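You operate a simulated robot arm through the tools that you are given. There is no shell and no other tool. Be economical: measure what you need, move in short steps, check, and stop when the job is done.

The job below is to be done with a simulated robot arm. You get a single attempt, and the scene is never put back.

## Task
Put things in order on the top of the side counter. At the end: the white cup stands where the pink glass stood; the clear rye jar is on the black drip tray; the pink glass stands where the clear rye jar stood; the clear glass stands where the white cup stood; whatever was shut is shut again. Leave all else as you found it, and nothing knocked over. Set down upright: rye jar.

The check looks at the end state, three seconds after you hand in, the way a careful person would. Anything else that was tipped, shoved, dropped, spilled or broken makes it a failure.

## Robot
A 6-joint arm with a two-finger parallel gripper, fixed in place. Base frame: the origin is at the foot of the arm, x ahead of it, y to its left, z up; the work surface is at about z = 0.91. Lengths are in m, angles in degrees, forces in N, time in s.
With the tool pointing down near the work surface it reaches from about 0.24 to 0.66 m from the base axis. Its first joint turns from -66.0 to 66.0 degrees. Payload 2.9 kg.
Tool frame: the origin (TCP) lies between the finger pads and is the grasp point; the fingertips stand 0.03 m ahead of it; z points along the fingers, y is the line along which they close. The gripper opens to 0.11 m. The fingers are 0.02 m wide and 0.01 m thick; the gripper's body (0.048 by 0.112 m) begins 0.055 m behind the TCP.
Orientation is that of the tool frame in the base frame, as a unit quaternion [x, y, z, w]. With the fingers straight down and closing along the base's y, the tool's x points along the base's -x, its y along +y and its z along -z.

## Interface
- The arm moves only by the tool apply_moves. Its argument "commands" is a list of rows, each an object of numbers (a shift or turn left out is 0, a gripper value left out holds the last): "fingers": the finger opening in mm, from 0 to 110; "x", "y", "z": the shift along the tool's x, y, z in units of 150 mm (1.0 is 150 mm); "wx", "wy", "wz": the turn, a rotation vector about the tool's x, y, z in units of 180 degrees (1.0 is 180 degrees). In form: [{"fingers": .., "x": .., "y": .., "z": .., "wx": .., "wy": .., "wz": ..}, ...]. A call has 1 to 10 rows; each row is the pose to reach, as a shift and turn from the pose commanded when the call began, along the tool's axes at that moment. A call with a number of a shift or a turn outside -1 to 1 is refused whole. A row lasts 0.2 s, in which the tool goes at most 0.05 m and 8.6 degrees; a call with a longer step from one row to the next is refused whole, and so is a gripper value outside its range. A pose out of reach is approached as far as the arm can. The call stops where the force on the tool passes 40 N (or 10 N more than at its start, if that is more) or the arm is blocked; 0.2 s more then pass. Each finger travels about 0.108 m/s and halts on what it meets, pressing with about 41 N; the grip force reading is that of the motor and also rises with nothing between the fingers. The clock runs only during rows and for 0.2 s after the last one: add rows that repeat a pose to give the fingers time. It gives the time, the measured TCP pose, the force on the tool (base axes), the opening and the grip force at its end, in the units of the frame above (readings bear some noise), with the torque about the TCP (base axes, N m) and any sound that the robot's microphone picked up.
- Cameras (640 x 400 px; columns grow to the right, rows downward): "scene" is fixed at [0.0748, 0.4288, 1.3961]; the picture's right is [-0.80, -0.60, 0.00], its down [-0.28, 0.37, -0.89] and it looks along [0.53, -0.71, -0.46] (base axes); focal length 362 px, centre (320, 200). "wrist" rides on the gripper at [0.072, 0.017, -0.103] in the tool frame; the picture's right is [-0.23, 0.97, 0.00], its down [-0.76, -0.18, -0.62] and it looks along [-0.61, -0.14, 0.78] (tool axes); focal length 222 px, centre (320, 200).
- get_image(camera): a new picture of that camera. The clock stands still meanwhile.
- point_at(camera, pixels): there is no depth. For up to 12 entries [column, row, z] of the newest picture of that camera ("zoom" is the newest enlarged one), the place [x, y] in the base frame at which the ray of that pixel passes the height z, good to about 0.003 m. The clock stands still meanwhile.
- close_up(camera, box): a new picture of the part [left, top, right, bottom] of that camera's present view, enlarged. The clock stands still meanwhile.
- job_done(): hands the job in; it is judged then, once.

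Work in short steps. Measure before you move; look again where a grasp or a placing could have gone wrong, and mend it. You have 80 turns and 38 pictures in all, those below and enlarged ones among them. Open the gripper and draw the arm clear of the work before you hand the job in, unless the task says otherwise; then end with one line.

The tools are called after ">>>" as name(argument=value, ...) on one line, values as JSON. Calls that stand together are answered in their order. apply_moves: Moves the arm, as the interface text tells. Its arguments: {"type":"object","properties":{"commands":{"type":"array","items":{"type":"object","properties":{"fingers":{"type":"number"},"x":{"type":"number"},"y":{"type":"number"},"z":{"type":"number"},"wx":{"type":"number"},"wy":{"type":"number"},"wz":{"type":"number"}}}}},"required":["commands"]} The other tools are called the same way: get_image (camera) takes a picture; point_at (camera, pixels) gives the place at which the rays of pixels pass given heights; close_up (camera, box) takes an enlarged picture of a part of a camera's view; job_done () hands the job in.

At the start:

```text
t: 0.0
ee_pos: [0.4563, -0.0496, 1.1817]
tool_rot: [0.0, 1.0, 0.0, 0.0]
wrist_force: [-1.5, 0.9, 0.2]
ft_torque: [-0.02, -0.03, -0.02]
width: 0.1097
grip_force: 0.0
```

scene: 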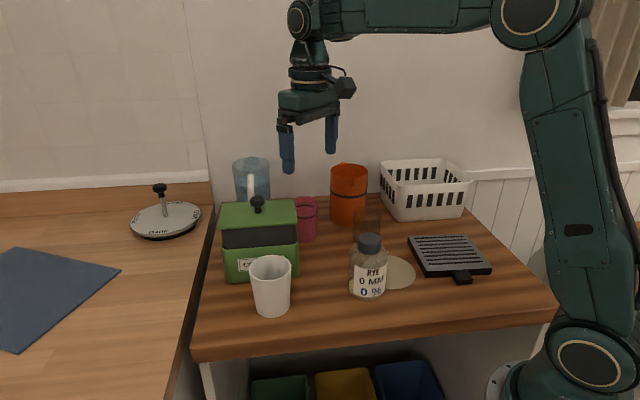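
wrist: 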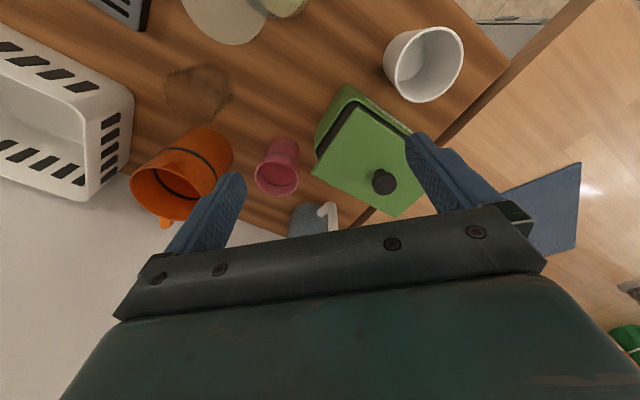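

The scene shows the white cup (270,285), rye jar (368,268), pink glass (306,218), a faint clear glass (366,225) and the drip tray (450,256). I'll enlarge the working area.

>>> close_up(camera="scene", box=[200, 140, 520, 340])

>>> close_up(camera="wrist", box=[80, 0, 500, 260])

```text
2.00 times, centred on (360, 240) of scene
```

zoom: 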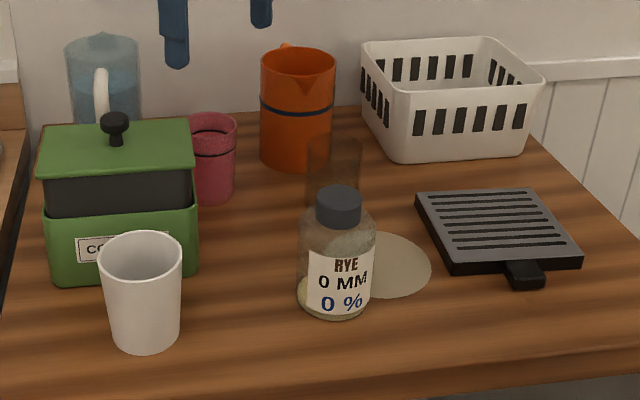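

```text
1.52 times, centred on (290, 130) of wrist
```

zoom: 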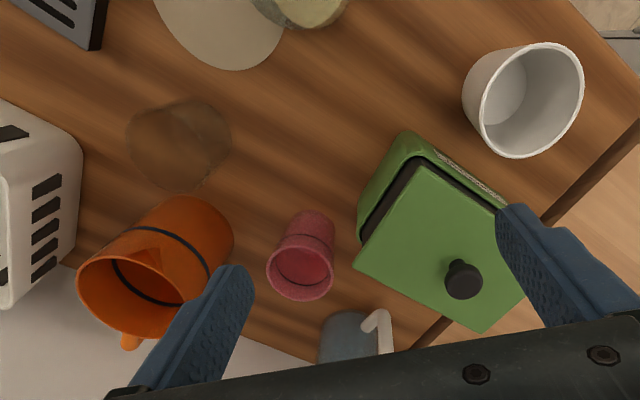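

I'll convert the base centres and rim pixels to positions (full scene pixels), at counter height and at guessed rim heights.

>>> point_at(camera="scene", pixels=[[273, 309, 0.91], [270, 267, 1.01], [367.5, 290, 0.91], [369, 242, 1.01], [306.5, 236, 0.91], [306, 202, 1.0], [367, 245, 0.91], [367, 212, 1.0], [399, 272, 0.91], [449, 262, 0.93], [415, 272, 0.91], [490, 270, 0.92]])

>>> point_at(camera="wrist", pixels=[[424, 64, 1.01], [405, 62, 0.91], [278, 179, 1.0], [286, 155, 0.91], [208, 82, 0.91], [188, 98, 1.0], [225, 10, 0.91]])

```text
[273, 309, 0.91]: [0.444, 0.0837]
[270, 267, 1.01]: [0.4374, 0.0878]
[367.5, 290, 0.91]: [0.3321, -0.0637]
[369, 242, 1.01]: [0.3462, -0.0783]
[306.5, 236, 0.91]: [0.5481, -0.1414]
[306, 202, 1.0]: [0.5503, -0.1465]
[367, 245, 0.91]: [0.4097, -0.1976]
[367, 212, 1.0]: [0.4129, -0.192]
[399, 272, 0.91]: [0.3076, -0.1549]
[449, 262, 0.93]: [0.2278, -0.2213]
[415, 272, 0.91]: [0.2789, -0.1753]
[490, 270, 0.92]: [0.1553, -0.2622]
```

```text
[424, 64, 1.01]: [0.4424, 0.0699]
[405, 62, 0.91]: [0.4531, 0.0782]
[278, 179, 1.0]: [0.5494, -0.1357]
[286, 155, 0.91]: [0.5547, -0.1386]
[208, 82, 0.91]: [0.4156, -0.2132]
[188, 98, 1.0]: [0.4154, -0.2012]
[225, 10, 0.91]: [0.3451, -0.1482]
```

Positions come out roughly as: cup (0.443,0.08), jar (0.335,-0.065), pink (0.55,-0.14), clear (0.415,-0.20), tray near (0.24,-0.24). I'll move the wrist back at height to see the jar, disc and tray from above.

>>> apply_moves(commands=[{"x": 0.2, "y": -0.16}, {"x": 0.4, "y": -0.32}, {"x": 0.6, "y": -0.48}, {"x": 0.8, "y": -0.64}, {"x": 1.0, "y": -0.8}, {"x": 1.0, "y": -0.8}])

>>> get_image(camera="wrist")

```text
t: 1.4
ee_pos: [0.3078, -0.171, 1.1855]
tool_rot: [0.001, 1.0, 0.001, 0.0]
wrist_force: [0.8, -0.1, 0.0]
ft_torque: [0.02, -0.03, -0.01]
width: 0.1104
grip_force: 0.0
```

```text
33 pictures are left
```

wrist: 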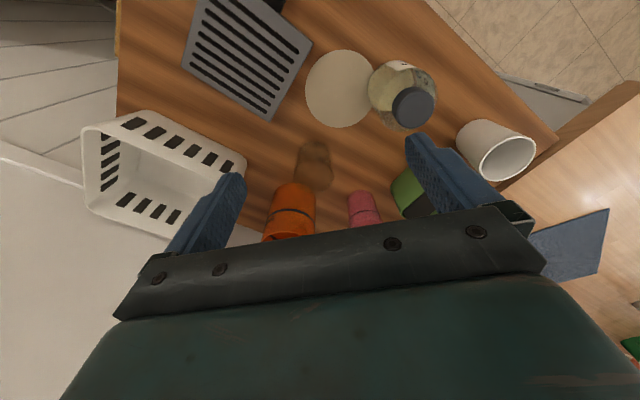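

The jar (400,95) sits right beside the disc (340,88), and the tray is at (247,55). I'll enlarge this.

>>> close_up(camera="wrist", box=[170, 0, 450, 175])

>>> point_at(camera="wrist", pixels=[[195, 0, 0.925], [182, 64, 0.925], [269, 120, 0.925], [313, 45, 0.925], [340, 88, 0.91], [373, 88, 0.91], [306, 88, 0.91], [340, 49, 0.91], [340, 127, 0.91], [313, 152, 0.91], [314, 180, 0.91]])

```text
2.29 times, centred on (310, 88) of wrist
```

zoom: 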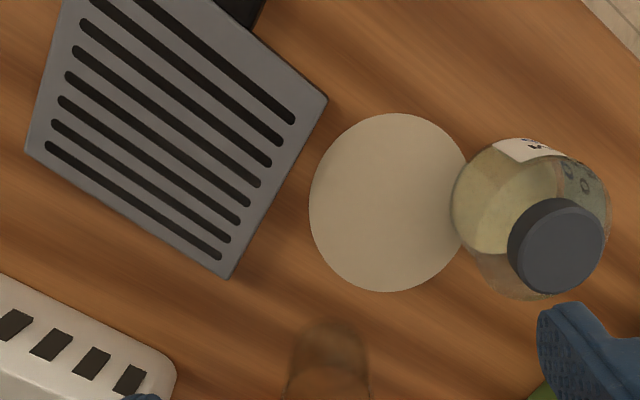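

```text
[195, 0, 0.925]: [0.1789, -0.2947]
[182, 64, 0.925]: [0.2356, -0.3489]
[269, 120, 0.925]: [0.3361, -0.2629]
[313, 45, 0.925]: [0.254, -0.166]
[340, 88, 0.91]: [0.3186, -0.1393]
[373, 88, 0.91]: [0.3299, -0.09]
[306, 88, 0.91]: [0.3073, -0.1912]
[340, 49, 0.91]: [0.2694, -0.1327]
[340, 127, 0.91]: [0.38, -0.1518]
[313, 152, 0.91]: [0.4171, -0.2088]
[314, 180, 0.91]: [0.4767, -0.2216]
```

Tray centre works out to about (0.245,-0.2575), disc centre (0.32,-0.14). I'll refine the base fronts and rim extents with the scene camera and the newest wrist view.

>>> point_at(camera="scene", pixels=[[367, 299, 0.91], [273, 316.5, 0.91], [307, 242, 0.91], [369.5, 238, 1.02], [369.5, 238, 1.04], [270, 267, 1.03], [409, 237, 0.925], [464, 234, 0.925], [491, 265, 0.925], [425, 272, 0.925], [447, 252, 0.925]])

>>> point_at(camera="wrist", pixels=[[367.5, 88, 0.91], [413, 107, 1.02], [413, 107, 1.04], [413, 107, 1.06], [391, 60, 0.91], [506, 158, 1.01], [484, 142, 0.91], [363, 222, 0.91], [376, 68, 0.91]])

```text
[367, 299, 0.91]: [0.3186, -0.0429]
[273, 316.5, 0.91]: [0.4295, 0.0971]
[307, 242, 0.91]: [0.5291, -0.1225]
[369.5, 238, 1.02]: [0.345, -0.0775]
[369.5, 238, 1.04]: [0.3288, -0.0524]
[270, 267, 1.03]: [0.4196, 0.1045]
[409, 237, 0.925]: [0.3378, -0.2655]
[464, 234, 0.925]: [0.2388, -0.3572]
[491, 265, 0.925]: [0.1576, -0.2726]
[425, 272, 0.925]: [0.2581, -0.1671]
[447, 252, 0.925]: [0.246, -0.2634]
```

```text
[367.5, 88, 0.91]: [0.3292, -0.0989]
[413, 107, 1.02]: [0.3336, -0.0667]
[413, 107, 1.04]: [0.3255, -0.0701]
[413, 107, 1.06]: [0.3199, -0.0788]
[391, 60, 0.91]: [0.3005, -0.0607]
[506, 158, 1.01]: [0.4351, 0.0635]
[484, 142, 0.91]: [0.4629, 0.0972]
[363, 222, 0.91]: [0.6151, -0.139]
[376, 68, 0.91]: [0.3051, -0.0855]
```

Jar centre ≈(0.336,-0.069), top ≈1.025. I'll move above it with open fingers, tips still above the cap.

>>> apply_moves(commands=[{"x": -0.05, "y": 0.22}, {"x": -0.12, "y": 0.45, "z": 0.1}, {"x": -0.198, "y": 0.67, "z": 0.3}, {"x": -0.198, "y": 0.67, "z": 0.58}, {"x": -0.198, "y": 0.67, "z": 0.58}])

>>> get_image(camera="scene")

>>> get_image(camera="wrist")

```text
t: 2.6
ee_pos: [0.334, -0.0686, 1.0927]
tool_rot: [0.001, 1.0, 0.001, -0.001]
wrist_force: [-0.3, -0.4, 0.1]
ft_torque: [0.0, 0.0, -0.01]
width: 0.11
grip_force: 0.2
```

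```text
31 pictures are left
```

scene: 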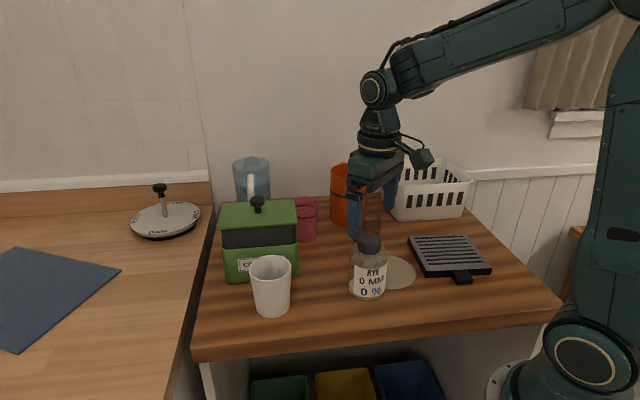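

```text
30 pictures are left
```

wrist: 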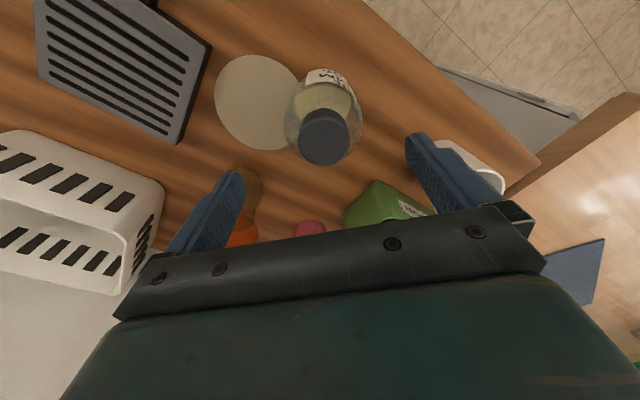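

The gripper is centred about (370,222) in the scene view, above the jar as expected. I'll check the cap (325,143 / 326,136) in the wrist picture at height 1.02.

>>> point_at(camera="wrist", pixels=[[325, 143, 1.02], [325, 143, 1.03], [325, 120, 1.01], [286, 112, 0.93], [362, 112, 0.95], [238, 180, 0.91], [310, 230, 0.99]])

```text
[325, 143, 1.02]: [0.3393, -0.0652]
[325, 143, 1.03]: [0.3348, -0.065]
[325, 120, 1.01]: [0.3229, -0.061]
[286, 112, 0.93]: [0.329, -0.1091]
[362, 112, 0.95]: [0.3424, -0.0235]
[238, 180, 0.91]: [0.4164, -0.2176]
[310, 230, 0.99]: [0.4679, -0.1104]
```

Jar centre confirmed at ≈(0.338,-0.066). I'll descend to z≈0.983 around its body.

>>> apply_moves(commands=[{"x": -0.02, "y": 0.013, "z": 0.2, "fingers": 110}, {"x": -0.02, "y": 0.013, "z": 0.4}, {"x": -0.02, "y": 0.013, "z": 0.6}, {"x": -0.02, "y": 0.013, "z": 0.73}, {"x": -0.02, "y": 0.013, "z": 0.73}])

>>> close_up(camera="scene", box=[280, 160, 480, 310])

```text
t: 3.8
ee_pos: [0.3382, -0.0645, 0.983]
tool_rot: [0.0, 1.0, 0.0, 0.0]
wrist_force: [0.0, 0.9, -0.6]
ft_torque: [0.01, -0.01, -0.01]
width: 0.1098
grip_force: 0.1
```

```text
2.67 times, centred on (380, 235) of scene
```

zoom: 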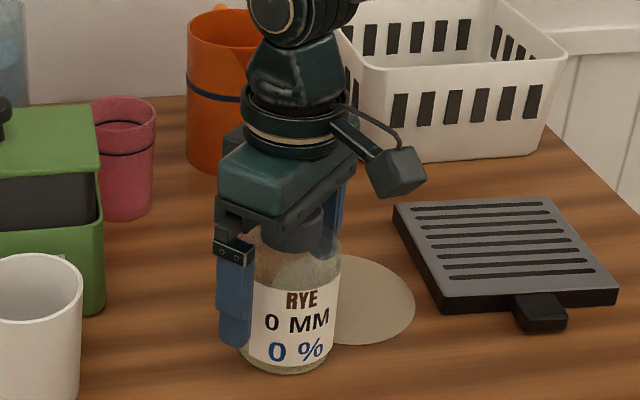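

The fingers straddle the jar body with the palm just above the cap. I'll close on it.

>>> apply_moves(commands=[{"fingers": 90}, {"fingers": 65}, {"fingers": 65}, {"fingers": 65}])

```text
t: 4.8
ee_pos: [0.3377, -0.0649, 0.982]
tool_rot: [0.0, 1.0, 0.0, 0.0]
wrist_force: [0.2, -0.4, -0.8]
ft_torque: [-0.03, -0.04, 0.01]
width: 0.0715
grip_force: 40.8
```

Gripped at 71.5 mm. I'll lift 90 mm and begin moving toward the tray.

>>> apply_moves(commands=[{"z": -0.15}, {"z": -0.35}, {"z": -0.6}, {"x": 0.1, "y": -0.2, "z": -0.6}, {"x": 0.2, "y": -0.42, "z": -0.6}, {"x": 0.3, "y": -0.65, "z": -0.6}, {"x": 0.4, "y": -0.88, "z": -0.6}, {"x": 0.4, "y": -0.88, "z": -0.6}])

>>> close_up(camera="scene", box=[240, 140, 560, 340])

```text
t: 6.6
ee_pos: [0.2809, -0.1986, 1.0746]
tool_rot: [0.0, 1.0, 0.0, 0.0]
wrist_force: [-0.5, -0.3, -2.9]
ft_torque: [0.02, -0.02, 0.0]
width: 0.0714
grip_force: 41.0
```

```text
2.00 times, centred on (400, 240) of scene
```

zoom: 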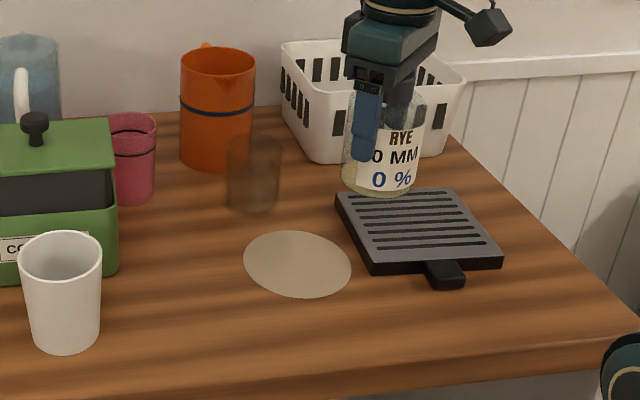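

The jar is held level, and the tray centre is at scene (449,253) ≈(0.245,-0.26). I'll go over it and lower close to the surface.

>>> apply_moves(commands=[{"x": 0.12, "y": -0.2}, {"x": 0.24, "y": -0.41}, {"x": 0.24, "y": -0.41, "z": 0.15}, {"x": 0.24, "y": -0.41, "z": 0.3}, {"x": 0.24, "y": -0.41, "z": 0.42}, {"x": 0.24, "y": -0.41, "z": 0.42}])

>>> close_up(camera="scene", box=[360, 140, 560, 290])

```text
t: 8.0
ee_pos: [0.2438, -0.2612, 1.0097]
tool_rot: [0.0, 1.0, 0.0, -0.001]
wrist_force: [0.4, 0.6, -2.5]
ft_torque: [-0.03, -0.03, 0.0]
width: 0.0712
grip_force: 41.4
```

```text
2.67 times, centred on (460, 215) of scene
```

zoom: 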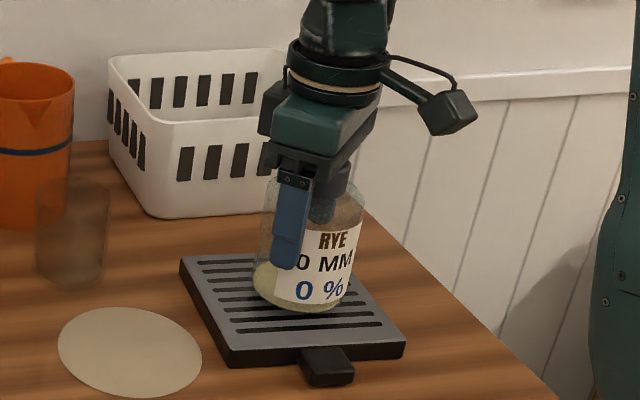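

The jar hovers roughly over the tray centre. I'll creep down in small steps until the force rises.

>>> apply_moves(commands=[{"z": 0.03}, {"z": 0.05}, {"z": 0.065}, {"z": 0.08}, {"z": 0.08}])

```text
t: 9.2
ee_pos: [0.2432, -0.2607, 1.0001]
tool_rot: [-0.001, 1.0, -0.001, 0.002]
wrist_force: [0.0, 5.1, 31.1]
ft_torque: [0.79, -0.02, -0.04]
width: 0.0715
grip_force: 41.1
```

Contact at z≈1.000 (tray top ≈0.928). I'll ease up 2 mm and open.

>>> apply_moves(commands=[{"z": -0.01}, {"z": -0.01, "fingers": 80}, {"z": -0.01, "fingers": 105}, {"z": -0.01, "fingers": 110}, {"z": -0.01, "fingers": 110}])

>>> close_up(camera="scene", box=[360, 140, 560, 290])

```text
t: 10.4
ee_pos: [0.2417, -0.2597, 1.0007]
tool_rot: [0.0, 1.0, 0.0, 0.0]
wrist_force: [0.9, -1.0, -0.6]
ft_torque: [-0.03, 0.01, -0.03]
width: 0.11
grip_force: 0.0
```

```text
2.67 times, centred on (460, 215) of scene
```

zoom: 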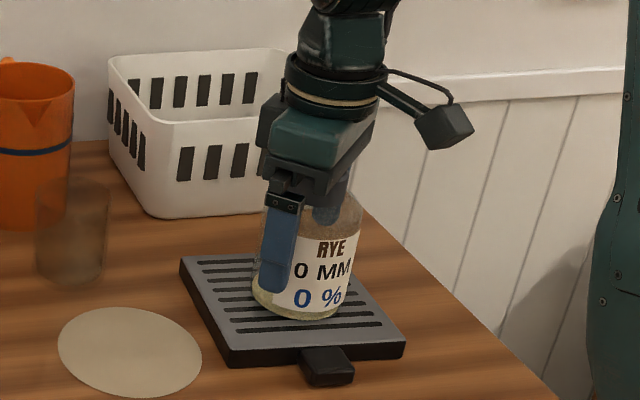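

The jar stands upright on the tray. I'll raise straight up, then head toward the pink glass.

>>> apply_moves(commands=[{"z": -0.2}, {"z": -0.5}, {"z": -0.8}, {"z": -1.0}, {"z": -1.0}])

>>> apply_moves(commands=[{"x": -0.2, "y": 0.1, "z": -0.05}, {"x": -0.45, "y": 0.25, "z": -0.1}, {"x": -0.7, "y": 0.4, "z": -0.15}, {"x": -0.95, "y": 0.55, "z": -0.2}, {"x": -1.0, "y": 0.75, "z": -0.2}, {"x": -1.0, "y": 0.75, "z": -0.2}])

>>> apply_moves(commands=[{"x": -0.25}, {"x": -0.5}, {"x": -0.5}])

>>> get_image(camera="wrist")

```text
t: 11.6
ee_pos: [0.2417, -0.2604, 1.1512]
tool_rot: [0.001, 1.0, 0.0, -0.001]
wrist_force: [-0.4, 0.7, -0.1]
ft_torque: [0.0, 0.0, 0.01]
width: 0.1098
grip_force: 0.1
```

```text
t: 13.0
ee_pos: [0.3946, -0.1484, 1.1809]
tool_rot: [0.001, 1.0, 0.0, 0.0]
wrist_force: [-0.3, 0.5, 0.3]
ft_torque: [0.02, 0.0, -0.01]
width: 0.1097
grip_force: 0.0
```

```text
t: 13.8
ee_pos: [0.4672, -0.1477, 1.1822]
tool_rot: [0.001, 1.0, 0.0, 0.0]
wrist_force: [-0.6, -0.6, 0.7]
ft_torque: [0.0, 0.01, 0.0]
width: 0.1099
grip_force: 0.0
```

```text
25 pictures are left
```

wrist: 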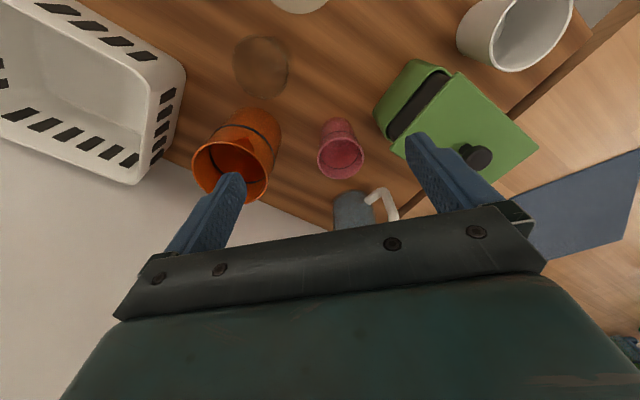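

I'll measure pink glass base/rim and its neighbours here (orange pitcher ~(278,135), canister corner ~(375,110), jug ~(350,195)).

>>> close_up(camera="wrist", box=[190, 20, 430, 230])

>>> point_at(camera="wrist", pixels=[[338, 130, 0.91], [341, 158, 0.99], [341, 158, 1.0], [322, 130, 0.91], [354, 130, 0.91], [280, 130, 0.93], [375, 112, 0.91], [392, 150, 0.95], [392, 150, 0.99], [350, 195, 0.99], [262, 62, 0.91], [262, 75, 1.0]])

```text
1.90 times, centred on (310, 125) of wrist
```

zoom: 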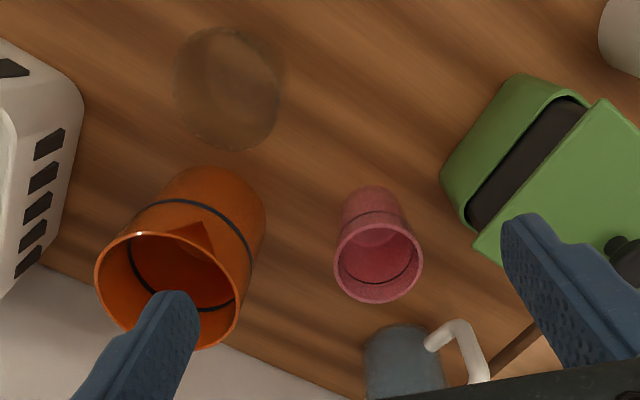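

```text
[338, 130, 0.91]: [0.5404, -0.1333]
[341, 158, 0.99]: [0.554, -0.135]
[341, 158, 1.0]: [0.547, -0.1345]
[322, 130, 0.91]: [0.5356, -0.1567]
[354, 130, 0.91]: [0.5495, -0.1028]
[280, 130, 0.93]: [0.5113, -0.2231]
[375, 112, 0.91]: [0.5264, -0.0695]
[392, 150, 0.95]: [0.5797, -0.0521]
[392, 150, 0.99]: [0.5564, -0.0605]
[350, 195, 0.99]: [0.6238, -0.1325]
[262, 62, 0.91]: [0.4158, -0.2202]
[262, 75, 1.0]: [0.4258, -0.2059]
```

Pink glass centre ≈(0.543,-0.137), rim z≈1.0. Canister corner (0.526,-0.07) and orange pitcher edge (0.51,-0.22) are close on ±y, so I'll grip on the (+x,-y) diagonal: turn −45°, narrow the fingers to 90 mm and move above it.

>>> apply_moves(commands=[{"x": -0.08, "y": 0.01, "wz": -0.045, "fingers": 90}, {"x": -0.16, "y": 0.02, "wz": -0.09}, {"x": -0.25, "y": 0.03, "wz": -0.135}, {"x": -0.33, "y": 0.05, "wz": -0.18}, {"x": -0.42, "y": 0.06, "wz": -0.225}, {"x": -0.505, "y": 0.07, "wz": -0.25}, {"x": -0.505, "y": 0.07, "z": 0.2, "wz": -0.25}, {"x": -0.505, "y": 0.07, "z": 0.4, "wz": -0.25}, {"x": -0.505, "y": 0.07, "z": 0.4, "wz": -0.25}])

>>> get_image(camera="wrist")

>>> close_up(camera="scene", box=[200, 120, 440, 270])

```text
t: 15.8
ee_pos: [0.5456, -0.1369, 1.1227]
tool_rot: [-0.382, 0.924, 0.0, -0.001]
wrist_force: [0.1, -0.4, -0.1]
ft_torque: [0.01, 0.01, 0.02]
width: 0.0902
grip_force: 0.0
```

```text
23 pictures are left
```

wrist: 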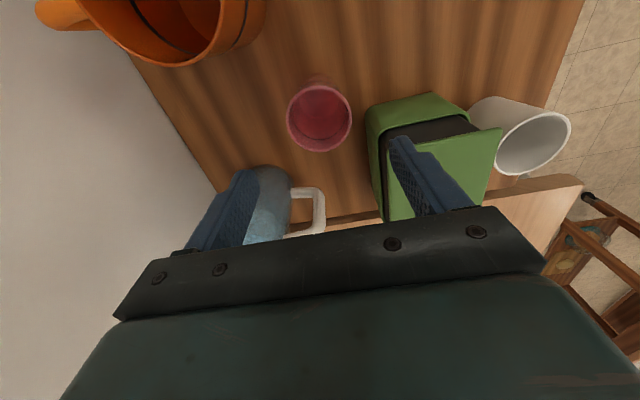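

```text
2.67 times, centred on (320, 195) of scene
```

zoom: 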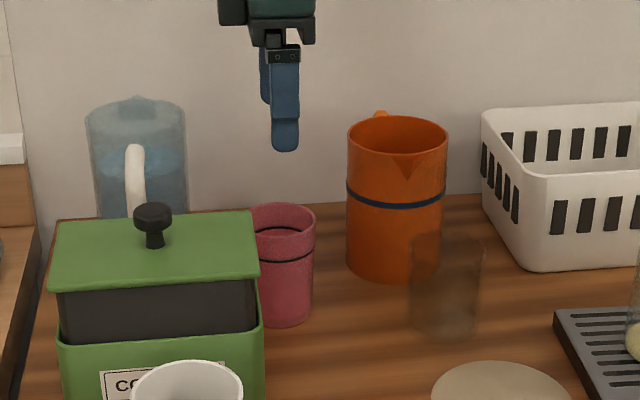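

I'll check the pink rim centre (319,118) and base visible side here, plus the neighbours' edges.

>>> point_at(camera="wrist", pixels=[[319, 118, 0.99], [319, 118, 1.0], [287, 118, 1.0], [351, 118, 1.0], [319, 85, 1.0], [319, 151, 1.0], [318, 88, 0.91], [366, 120, 0.96], [388, 205, 1.01], [255, 170, 1.04], [325, 200, 1.02]])

```text
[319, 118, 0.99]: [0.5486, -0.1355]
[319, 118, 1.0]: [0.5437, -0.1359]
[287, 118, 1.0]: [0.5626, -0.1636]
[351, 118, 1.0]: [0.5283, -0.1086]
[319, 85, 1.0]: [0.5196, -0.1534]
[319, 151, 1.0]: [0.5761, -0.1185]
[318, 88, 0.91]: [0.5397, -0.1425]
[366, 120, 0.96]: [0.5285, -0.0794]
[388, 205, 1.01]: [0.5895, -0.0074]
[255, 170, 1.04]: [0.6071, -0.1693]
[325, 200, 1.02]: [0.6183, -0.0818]
```

Gripper is centred on the glass. The jug is the tightest neighbour, so I'll triangulate its rim height and position before descending.

>>> point_at(camera="scene", pixels=[[250.7, 160.5, 1.02], [250.7, 160.5, 1.04], [250.7, 160.5, 1.06], [250.7, 160.5, 1.08], [270, 163, 1.04], [270, 163, 1.06], [256, 200, 1.02], [278, 206, 1.0]])

>>> point_at(camera="wrist", pixels=[[265, 166, 1.02], [265, 166, 1.04], [265, 166, 1.06], [265, 166, 1.08], [292, 187, 1.04], [292, 187, 1.06], [263, 188, 1.04], [263, 188, 1.06]])

```text
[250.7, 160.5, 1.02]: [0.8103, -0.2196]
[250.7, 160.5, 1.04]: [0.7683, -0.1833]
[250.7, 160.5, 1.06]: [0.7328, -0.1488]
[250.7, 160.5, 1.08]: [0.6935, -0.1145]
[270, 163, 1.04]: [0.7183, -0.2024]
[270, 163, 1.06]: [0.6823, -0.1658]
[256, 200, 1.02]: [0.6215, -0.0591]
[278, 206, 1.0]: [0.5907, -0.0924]
```

```text
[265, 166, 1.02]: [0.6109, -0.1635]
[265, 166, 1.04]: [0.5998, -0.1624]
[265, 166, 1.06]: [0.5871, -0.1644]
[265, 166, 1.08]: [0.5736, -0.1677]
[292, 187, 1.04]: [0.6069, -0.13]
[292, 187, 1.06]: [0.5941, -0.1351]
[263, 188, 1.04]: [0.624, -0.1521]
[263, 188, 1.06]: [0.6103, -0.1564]
```

The jug's near base edge (265,166) sits at x≈0.67, so there is ample room. I'll descend to z≈0.973 around the pink glass.

>>> apply_moves(commands=[{"z": 0.2}, {"z": 0.4}, {"z": 0.6}, {"z": 0.75}, {"z": 0.9}, {"z": 1.0}, {"z": 1.0}])

>>> close_up(camera="scene", box=[200, 120, 440, 270])

```text
t: 17.4
ee_pos: [0.543, -0.1372, 0.9693]
tool_rot: [-0.383, 0.924, 0.0, 0.0]
wrist_force: [-0.8, -0.7, -0.1]
ft_torque: [0.0, -0.02, -0.04]
width: 0.09
grip_force: 0.1
```

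```text
2.67 times, centred on (320, 195) of scene
```

zoom: 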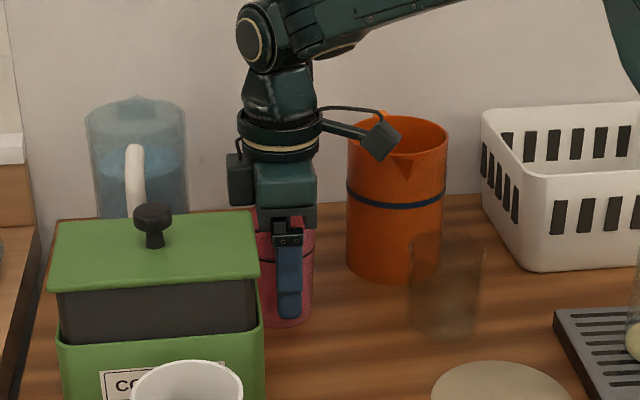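

The fingers straddle the pink glass without touching anything. I'll close on it and lift straight up.

>>> apply_moves(commands=[{"fingers": 70}, {"fingers": 45}, {"fingers": 40}, {"fingers": 40}, {"fingers": 40}])

>>> apply_moves(commands=[{"z": -0.1}, {"z": -0.3}, {"z": -0.55}, {"z": -0.8}, {"z": -0.95}, {"z": -0.95}])

```text
t: 18.6
ee_pos: [0.5437, -0.1382, 0.9695]
tool_rot: [-0.383, 0.924, 0.0, 0.0]
wrist_force: [0.6, -0.2, 0.3]
ft_torque: [0.0, 0.02, 0.0]
width: 0.0645
grip_force: 41.3
```

```text
t: 20.0
ee_pos: [0.5437, -0.1402, 1.1133]
tool_rot: [-0.382, 0.924, 0.0, 0.0]
wrist_force: [0.2, 0.4, -1.4]
ft_torque: [0.01, 0.03, 0.0]
width: 0.0646
grip_force: 41.0
```

Holding (64.6 mm) and lifted. I'll travel at height to above the jar's old place (0.338,-0.068).

>>> apply_moves(commands=[{"x": 0.11, "y": 0.22}, {"x": 0.21, "y": 0.44}, {"x": 0.32, "y": 0.66}, {"x": 0.42, "y": 0.88}, {"x": 0.42, "y": 0.88}])

>>> apply_moves(commands=[{"x": 0.1, "y": 0.22}, {"x": 0.21, "y": 0.43}, {"x": 0.21, "y": 0.43, "z": 0.25}, {"x": 0.21, "y": 0.43, "z": 0.5}, {"x": 0.21, "y": 0.43, "z": 0.75}, {"x": 0.21, "y": 0.43, "z": 0.75}])

>>> close_up(camera="scene", box=[240, 140, 560, 340])

```text
t: 21.2
ee_pos: [0.4053, -0.0917, 1.1155]
tool_rot: [-0.382, 0.924, 0.0, 0.0]
wrist_force: [0.0, 0.0, -1.2]
ft_torque: [0.0, -0.01, -0.03]
width: 0.0647
grip_force: 41.0
```

```text
t: 22.6
ee_pos: [0.3413, -0.0649, 0.9973]
tool_rot: [-0.383, 0.924, 0.0, 0.0]
wrist_force: [-0.1, 0.1, -2.9]
ft_torque: [0.04, 0.02, -0.02]
width: 0.0642
grip_force: 40.8
```

```text
2.00 times, centred on (400, 240) of scene
```

zoom: 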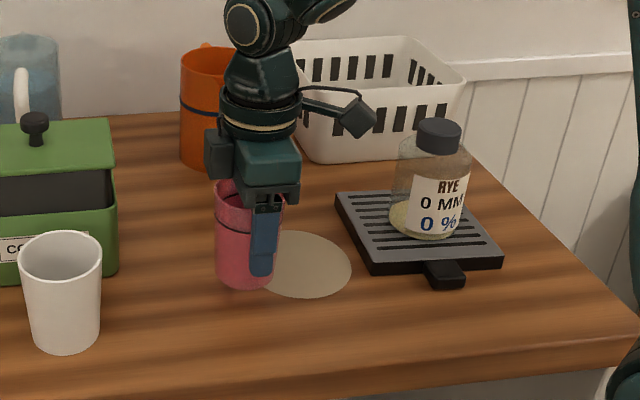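

The glass hangs upright over the site, ~27 mm above. I'll lower until it touches.

>>> apply_moves(commands=[{"y": 0.01, "x": 0.02, "z": 0.06}, {"y": 0.01, "x": 0.02, "z": 0.12}, {"y": 0.01, "x": 0.02, "z": 0.155}, {"y": 0.01, "x": 0.02, "z": 0.175}, {"y": 0.01, "x": 0.02, "z": 0.175}])

```text
t: 23.8
ee_pos: [0.3348, -0.0684, 0.9759]
tool_rot: [-0.383, 0.924, 0.0, 0.001]
wrist_force: [0.3, 0.3, -1.3]
ft_torque: [0.0, -0.03, -0.02]
width: 0.0646
grip_force: 41.0
```

No contact yet (force unchanged, z 0.976). I'll creep further.

>>> apply_moves(commands=[{"z": 0.015}, {"z": 0.025}, {"z": 0.035}, {"z": 0.045}, {"z": 0.045}])

```text
t: 25.0
ee_pos: [0.335, -0.0675, 0.9678]
tool_rot: [-0.383, 0.924, -0.002, 0.002]
wrist_force: [1.9, -2.9, 19.0]
ft_torque: [0.24, 0.26, 0.01]
width: 0.0644
grip_force: 40.9
```

Contact at z≈0.968. I'll ease up 1 mm, open, and look.

>>> apply_moves(commands=[{"z": -0.008}, {"z": -0.008, "fingers": 75}, {"z": -0.008, "fingers": 95}, {"z": -0.008, "fingers": 95}])

>>> apply_moves(commands=[{"z": -0.15}, {"z": -0.4}, {"z": -0.7}, {"z": -1.0}, {"z": -1.0}])

>>> close_up(camera="scene", box=[200, 140, 520, 340])

```text
t: 26.0
ee_pos: [0.3332, -0.0666, 0.9688]
tool_rot: [-0.383, 0.924, 0.001, 0.001]
wrist_force: [-0.3, 0.9, 0.7]
ft_torque: [0.01, -0.02, -0.02]
width: 0.0951
grip_force: 0.1
```

```text
t: 27.2
ee_pos: [0.3319, -0.0643, 1.1198]
tool_rot: [-0.383, 0.924, 0.0, 0.0]
wrist_force: [-0.9, -0.6, 0.9]
ft_torque: [0.03, 0.01, -0.01]
width: 0.095
grip_force: 0.1
```

```text
2.00 times, centred on (360, 240) of scene
```

zoom: 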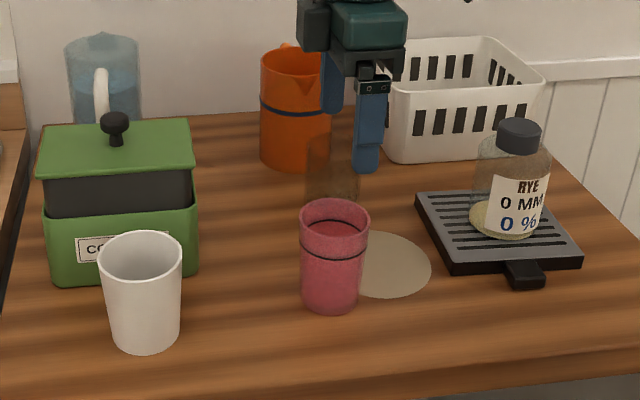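

Pink glass is standing where the jar was (base at zoom (332,300) as the jar's was). Now I'll move above the white cup and turn the wrist the other way.

>>> apply_moves(commands=[{"x": -0.1, "y": 0.01, "wz": 0.045, "fingers": 110}, {"x": -0.2, "y": 0.02, "wz": 0.09}, {"x": -0.3, "y": 0.03, "wz": 0.135}, {"x": -0.4, "y": 0.04, "wz": 0.18}, {"x": -0.5, "y": 0.05, "wz": 0.225}, {"x": -0.6, "y": 0.06, "wz": 0.27}, {"x": -0.7, "y": 0.07, "wz": 0.315}, {"x": -0.8, "y": 0.08, "wz": 0.36}, {"x": -0.9, "y": 0.09, "wz": 0.405}, {"x": -1.0, "y": 0.1, "wz": 0.45}])

>>> get_image(camera="wrist")

```text
t: 29.4
ee_pos: [0.4295, 0.0484, 1.1186]
tool_rot: [0.31, 0.951, 0.0, -0.001]
wrist_force: [-0.5, -0.4, 0.0]
ft_torque: [0.05, -0.01, -0.01]
width: 0.1102
grip_force: 0.2
```

```text
18 pictures are left
```

wrist: 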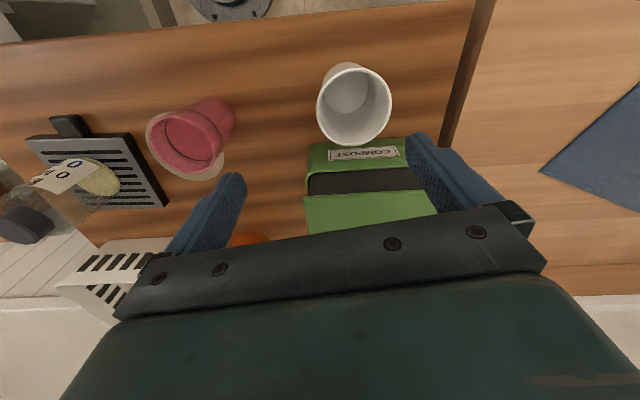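

The canister face is now parallel to the gripper's closing axis. I'll measure the cup rim (356,107) and visible base edge (345,63).

>>> point_at(camera="wrist", pixels=[[356, 107, 1.0], [356, 107, 1.01], [319, 107, 1.0], [392, 107, 1.0], [356, 145, 1.0], [345, 63, 0.91], [345, 88, 0.91], [330, 88, 0.91], [360, 150, 0.95]])

```text
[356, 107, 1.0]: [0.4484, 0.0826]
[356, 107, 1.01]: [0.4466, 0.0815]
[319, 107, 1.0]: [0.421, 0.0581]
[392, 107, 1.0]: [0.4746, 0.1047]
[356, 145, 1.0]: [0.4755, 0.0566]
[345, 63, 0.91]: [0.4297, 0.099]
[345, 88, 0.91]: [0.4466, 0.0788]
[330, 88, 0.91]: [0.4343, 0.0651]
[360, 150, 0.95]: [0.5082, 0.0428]
```

Cup centre ≈(0.447,0.080), rim 71 mm at z≈1.0. I'll centre over it and descend to z≈0.97.

>>> apply_moves(commands=[{"x": 0.03, "y": 0.239}, {"x": 0.03, "y": 0.239, "z": 0.2}, {"x": 0.03, "y": 0.239, "z": 0.4}, {"x": 0.03, "y": 0.239, "z": 0.6}, {"x": 0.03, "y": 0.239, "z": 0.8}, {"x": 0.03, "y": 0.239, "z": 0.98}, {"x": 0.03, "y": 0.239, "z": 0.98}])

>>> close_up(camera="scene", box=[180, 190, 380, 340])

```text
t: 31.0
ee_pos: [0.448, 0.0826, 0.9731]
tool_rot: [0.309, 0.951, 0.0, -0.001]
wrist_force: [-0.2, -0.2, 0.3]
ft_torque: [0.03, 0.01, 0.04]
width: 0.1102
grip_force: 0.0
```

```text
2.67 times, centred on (280, 265) of scene
```

zoom: 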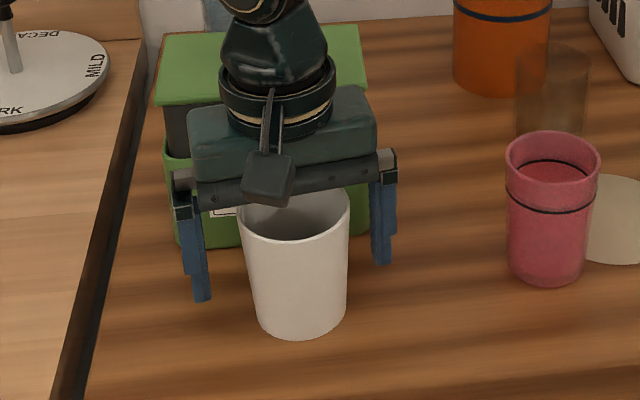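

The tool axis projects to the base centre at scene (271,309), matching the cup, so it's centred. I'll close and lift.

>>> apply_moves(commands=[{"fingers": 85}, {"fingers": 60}, {"fingers": 50}, {"fingers": 50}, {"fingers": 50}])

>>> apply_moves(commands=[{"z": -0.1}, {"z": -0.3}, {"z": -0.55}, {"z": -0.8}, {"z": -1.0}, {"z": -1.0}])

>>> close_up(camera="scene", box=[180, 140, 420, 320])

```text
t: 32.2
ee_pos: [0.4484, 0.0826, 0.9726]
tool_rot: [0.309, 0.951, 0.0, 0.0]
wrist_force: [-0.4, 0.4, -0.8]
ft_torque: [0.0, -0.02, 0.0]
width: 0.069
grip_force: 41.2
```

```text
t: 33.6
ee_pos: [0.4452, 0.0835, 1.1221]
tool_rot: [0.309, 0.951, 0.0, 0.001]
wrist_force: [0.6, 0.4, -0.6]
ft_torque: [-0.02, 0.0, -0.04]
width: 0.0692
grip_force: 40.7
```

```text
2.22 times, centred on (300, 230) of scene
```

zoom: 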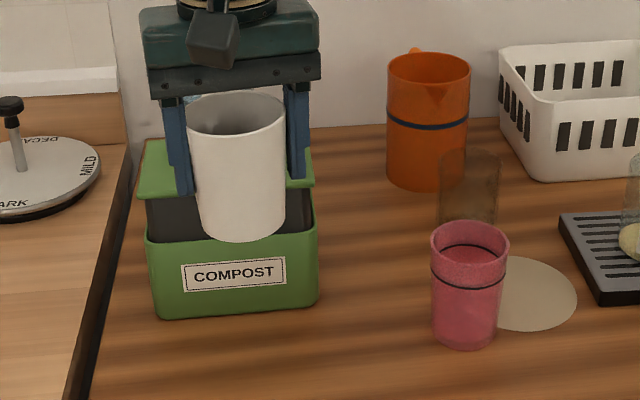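

Cup is held firmly and upright. I'll carry it at height around the near side of the canister while turning to −45°.

>>> apply_moves(commands=[{"x": -0.056, "y": -0.1, "wz": -0.045}, {"x": -0.112, "y": -0.2, "wz": -0.09}, {"x": -0.168, "y": -0.3, "wz": -0.135}, {"x": -0.224, "y": -0.4, "wz": -0.18}, {"x": -0.28, "y": -0.5, "wz": -0.225}, {"x": -0.336, "y": -0.6, "wz": -0.27}, {"x": -0.392, "y": -0.7, "wz": -0.315}, {"x": -0.448, "y": -0.8, "wz": -0.36}, {"x": -0.504, "y": -0.9, "wz": -0.405}, {"x": -0.56, "y": -0.995, "wz": -0.45}])

```text
t: 35.8
ee_pos: [0.4278, -0.0874, 1.1242]
tool_rot: [-0.383, 0.924, -0.001, 0.0]
wrist_force: [1.0, -0.2, -0.6]
ft_torque: [0.0, 0.02, -0.02]
width: 0.0691
grip_force: 41.3
```

Turned to −45° and clear. I'll move over the pink glass's old place (0.543,-0.138), staying high.

>>> apply_moves(commands=[{"x": -0.08, "y": -0.2}, {"x": -0.16, "y": -0.4}, {"x": -0.23, "y": -0.6}, {"x": -0.303, "y": -0.781}, {"x": -0.303, "y": -0.781, "z": 0.2}, {"x": -0.303, "y": -0.781, "z": 0.4}, {"x": -0.303, "y": -0.781, "z": 0.4}])

>>> close_up(camera="scene", box=[200, 120, 440, 270])

>>> get_image(camera="wrist")

```text
t: 37.4
ee_pos: [0.5429, -0.1373, 1.0632]
tool_rot: [-0.383, 0.924, 0.001, 0.0]
wrist_force: [-0.2, -0.5, -1.2]
ft_torque: [0.0, 0.0, -0.03]
width: 0.0688
grip_force: 40.5
```

```text
2.67 times, centred on (320, 195) of scene
```

zoom: 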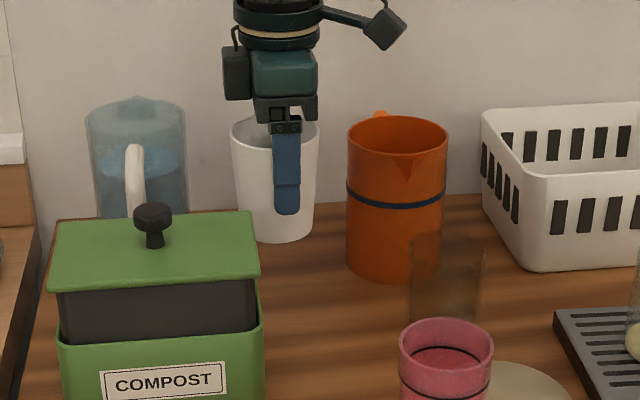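

```text
14 pictures are left
```

wrist: 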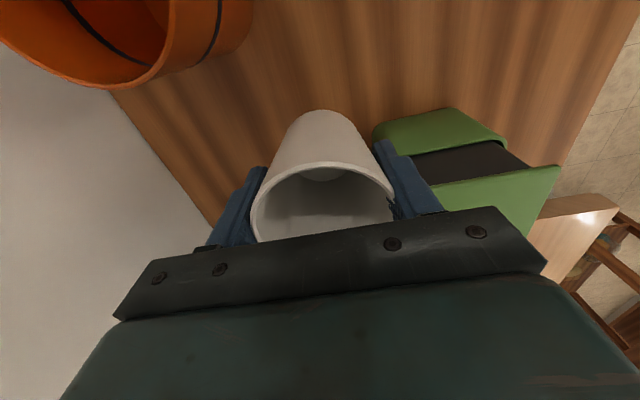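

There's clear room between pitcher and canister. I'll lower to just above contact (grasp height was 0.972).

>>> apply_moves(commands=[{"z": 0.15}, {"z": 0.3}, {"z": 0.42}, {"z": 0.52}, {"z": 0.56}, {"z": 0.56}])

>>> apply_moves(commands=[{"z": 0.015}, {"z": 0.03}, {"z": 0.045}, {"z": 0.06}, {"z": 0.06}])

```text
t: 38.8
ee_pos: [0.5426, -0.1386, 0.9794]
tool_rot: [-0.383, 0.924, 0.0, 0.0]
wrist_force: [-0.3, 0.9, -1.1]
ft_torque: [-0.02, 0.0, 0.02]
width: 0.0689
grip_force: 41.0
```

```text
t: 40.0
ee_pos: [0.5439, -0.1408, 0.9718]
tool_rot: [-0.383, 0.924, -0.002, 0.001]
wrist_force: [0.3, -4.4, 18.0]
ft_torque: [0.04, 0.39, 0.07]
width: 0.0691
grip_force: 40.7
```

Contact at z≈0.972. I'll ease up, open modestly to 92 mm and look.

>>> apply_moves(commands=[{"z": -0.008}, {"z": -0.008, "fingers": 80}, {"z": -0.008, "fingers": 92}, {"z": -0.008, "fingers": 92}])

>>> apply_moves(commands=[{"z": -0.1}, {"z": -0.3}, {"z": -0.6}, {"z": -0.9}, {"z": -1.0}, {"z": -1.0}])

>>> close_up(camera="scene", box=[200, 140, 520, 340])

```text
t: 41.0
ee_pos: [0.5427, -0.1388, 0.9706]
tool_rot: [-0.383, 0.924, 0.0, 0.0]
wrist_force: [-0.8, 0.4, -0.1]
ft_torque: [-0.04, 0.01, 0.01]
width: 0.0922
grip_force: 0.2
```

```text
t: 42.4
ee_pos: [0.5441, -0.1402, 1.1223]
tool_rot: [-0.383, 0.924, 0.0, 0.0]
wrist_force: [0.0, 0.0, 0.4]
ft_torque: [-0.01, -0.01, 0.0]
width: 0.092
grip_force: 0.1
```

```text
2.00 times, centred on (360, 240) of scene
```

zoom: 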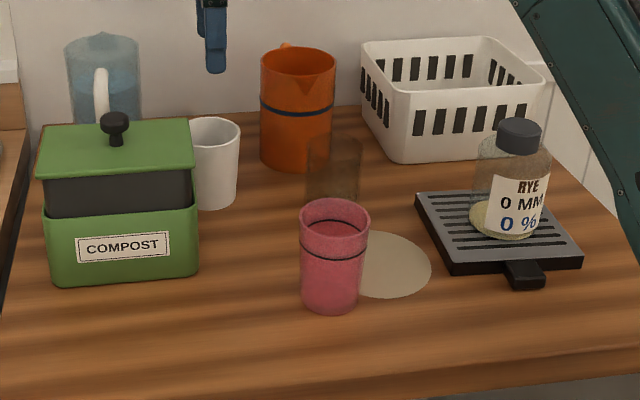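

The white cup stands in the pink glass's place. Now I'll move above the clear glass (~(0.416,-0.206)), turning to +36°.

>>> apply_moves(commands=[{"x": 0.09, "y": 0.03, "wz": 0.045, "fingers": 110}, {"x": 0.18, "y": 0.06, "wz": 0.09}, {"x": 0.27, "y": 0.09, "wz": 0.135}, {"x": 0.36, "y": 0.12, "wz": 0.18}, {"x": 0.45, "y": 0.15, "wz": 0.225}, {"x": 0.54, "y": 0.18, "wz": 0.27}, {"x": 0.63, "y": 0.21, "wz": 0.315}, {"x": 0.72, "y": 0.24, "wz": 0.36}, {"x": 0.82, "y": 0.27, "wz": 0.405}, {"x": 0.914, "y": 0.292, "wz": 0.45}])

>>> get_image(camera="wrist")

>>> close_up(camera="wrist", box=[200, 20, 440, 220])

```text
t: 44.6
ee_pos: [0.4152, -0.2051, 1.1211]
tool_rot: [0.31, 0.951, 0.0, 0.0]
wrist_force: [-0.3, -0.5, -0.2]
ft_torque: [-0.01, 0.02, -0.03]
width: 0.1098
grip_force: 0.0
```

```text
12 pictures are left
```

wrist: 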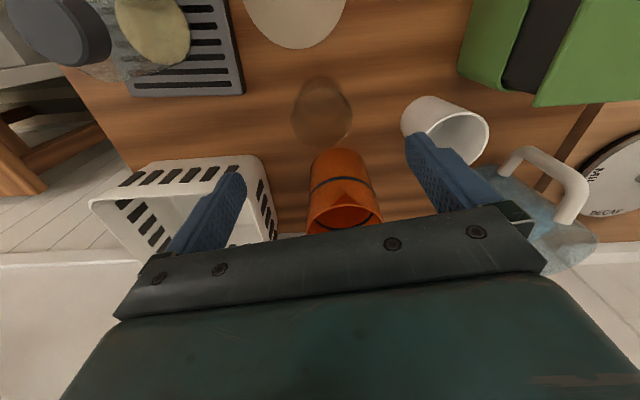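

```text
2.00 times, centred on (320, 120) of wrist
```

zoom: 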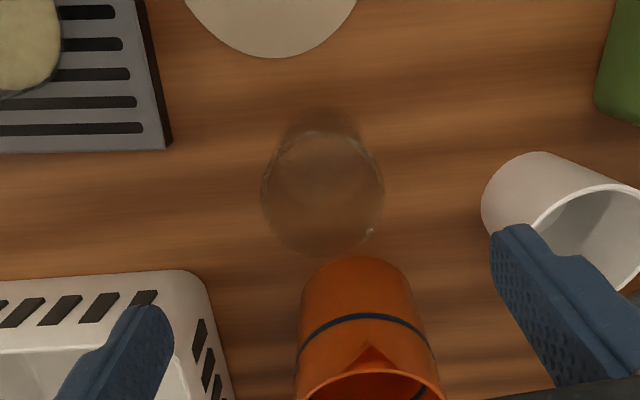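

The glass rim circle is centred at (321,116.5), its base's near edge at (320,74). I'll measure those plus the pitcher and basket edges.

>>> point_at(camera="wrist", pixels=[[321, 116.5, 0.99], [321, 116.5, 1.0], [321, 116.5, 1.01], [291, 116.5, 1.0], [352, 116.5, 1.0], [320, 74, 0.91], [340, 148, 0.91], [272, 157, 0.98]])

>>> point_at(camera="scene", pixels=[[366.5, 212.5, 0.99], [366.5, 212.5, 1.0], [366.5, 212.5, 1.01], [366.5, 246.5, 0.91]])

```text
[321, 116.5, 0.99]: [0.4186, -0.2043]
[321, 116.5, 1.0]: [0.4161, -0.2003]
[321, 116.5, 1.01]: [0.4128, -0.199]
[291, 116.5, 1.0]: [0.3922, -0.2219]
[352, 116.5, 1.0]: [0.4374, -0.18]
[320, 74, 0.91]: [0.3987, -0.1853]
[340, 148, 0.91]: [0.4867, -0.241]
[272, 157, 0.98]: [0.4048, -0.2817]
```

```text
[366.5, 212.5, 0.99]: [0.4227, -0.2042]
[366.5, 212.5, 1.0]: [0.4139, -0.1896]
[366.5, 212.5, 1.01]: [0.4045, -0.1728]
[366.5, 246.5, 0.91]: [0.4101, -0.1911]
```

Glass centre ≈(0.418,-0.202), rim ≈0.992, 61 mm wide. I'll descend to z≈0.971 with fingers at 95 mm, then look.

>>> apply_moves(commands=[{"y": 0.028, "fingers": 95}, {"y": 0.028, "z": 0.2}, {"y": 0.028, "z": 0.4}, {"y": 0.028, "z": 0.6}, {"y": 0.028, "z": 0.8}, {"y": 0.028, "z": 1.0}, {"y": 0.028, "z": 1.0}])

>>> close_up(camera="scene", box=[280, 140, 480, 290])

```text
t: 46.2
ee_pos: [0.4155, -0.2028, 0.9712]
tool_rot: [0.308, 0.951, -0.001, 0.0]
wrist_force: [-0.3, -0.4, 0.2]
ft_torque: [-0.01, 0.0, 0.05]
width: 0.0949
grip_force: 0.1
```

```text
2.67 times, centred on (380, 215) of scene
```

zoom: 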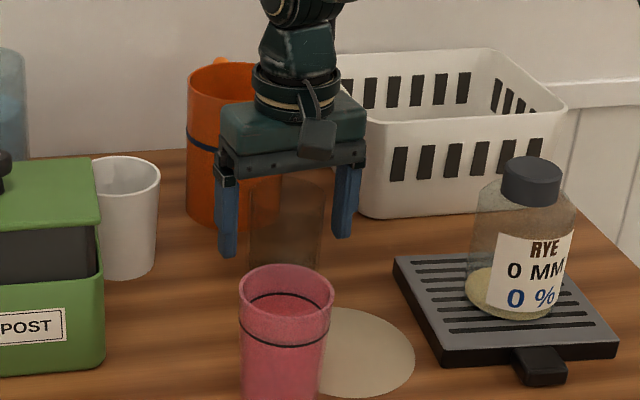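

The fingers straddle the clear glass evenly. I'll close and lift.

>>> apply_moves(commands=[{"fingers": 75}, {"fingers": 50}, {"fingers": 40}, {"fingers": 40}, {"fingers": 40}])

>>> apply_moves(commands=[{"z": -0.1}, {"z": -0.3}, {"z": -0.55}, {"z": -0.8}, {"z": -1.0}, {"z": -1.0}])

```text
t: 47.4
ee_pos: [0.4163, -0.2025, 0.9727]
tool_rot: [0.309, 0.951, -0.001, -0.001]
wrist_force: [0.7, -0.5, 0.1]
ft_torque: [0.02, 0.0, -0.02]
width: 0.0623
grip_force: 41.0
```

```text
t: 48.8
ee_pos: [0.4184, -0.2026, 1.1205]
tool_rot: [0.309, 0.951, 0.0, -0.001]
wrist_force: [0.6, 0.7, -1.7]
ft_torque: [0.01, -0.02, -0.01]
width: 0.0623
grip_force: 41.6
```

Holding (62.3 mm) and lifted. I'll carry it to above the cup's old place (0.446,0.080).

>>> apply_moves(commands=[{"x": 0.12, "y": 0.2}, {"x": 0.24, "y": 0.4}, {"x": 0.36, "y": 0.61}, {"x": 0.478, "y": 0.817}, {"x": 0.478, "y": 0.817}])

>>> apply_moves(commands=[{"x": 0.12, "y": 0.2}, {"x": 0.24, "y": 0.4}, {"x": 0.36, "y": 0.61}, {"x": 0.478, "y": 0.817}, {"x": 0.478, "y": 0.817, "z": 0.25}, {"x": 0.478, "y": 0.817, "z": 0.5}, {"x": 0.478, "y": 0.817, "z": 0.8}, {"x": 0.478, "y": 0.817, "z": 0.8}])

>>> close_up(camera="scene", box=[180, 190, 380, 340])

```text
t: 50.0
ee_pos: [0.4325, -0.061, 1.1166]
tool_rot: [0.309, 0.951, -0.001, 0.0]
wrist_force: [0.1, 0.3, -1.2]
ft_torque: [0.01, 0.0, -0.01]
width: 0.0623
grip_force: 41.3
```

```text
t: 51.8
ee_pos: [0.4507, 0.0812, 0.9976]
tool_rot: [0.309, 0.951, 0.0, 0.0]
wrist_force: [0.3, -1.1, -0.9]
ft_torque: [0.01, -0.01, 0.02]
width: 0.0618
grip_force: 41.2
```

```text
2.67 times, centred on (280, 265) of scene
```

zoom: 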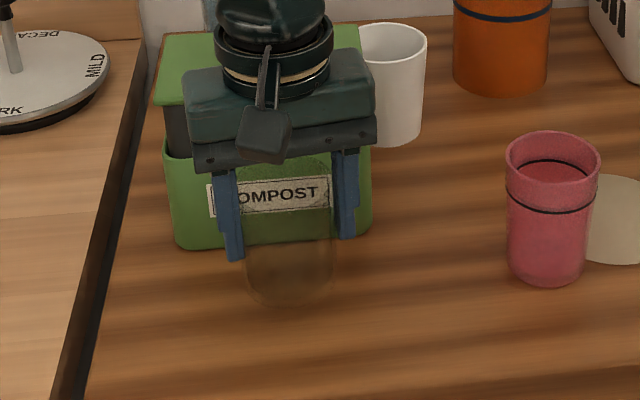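

Glass is over the site. I'll correct 4 mm and lower toward contact (expected TCP z≈0.971).

>>> apply_moves(commands=[{"x": 0.02, "y": -0.016, "z": 0.06}, {"x": 0.02, "y": -0.016, "z": 0.12}, {"x": 0.02, "y": -0.016, "z": 0.145}, {"x": 0.02, "y": -0.016, "z": 0.16}, {"x": 0.02, "y": -0.016, "z": 0.175}, {"x": 0.02, "y": -0.016, "z": 0.19}, {"x": 0.02, "y": -0.016, "z": 0.2}, {"x": 0.02, "y": -0.016, "z": 0.2}])

```text
t: 53.6
ee_pos: [0.442, 0.0809, 0.9717]
tool_rot: [0.309, 0.951, 0.0, 0.001]
wrist_force: [-2.0, -1.1, 5.6]
ft_torque: [0.12, 0.05, 0.01]
width: 0.0621
grip_force: 40.9
```

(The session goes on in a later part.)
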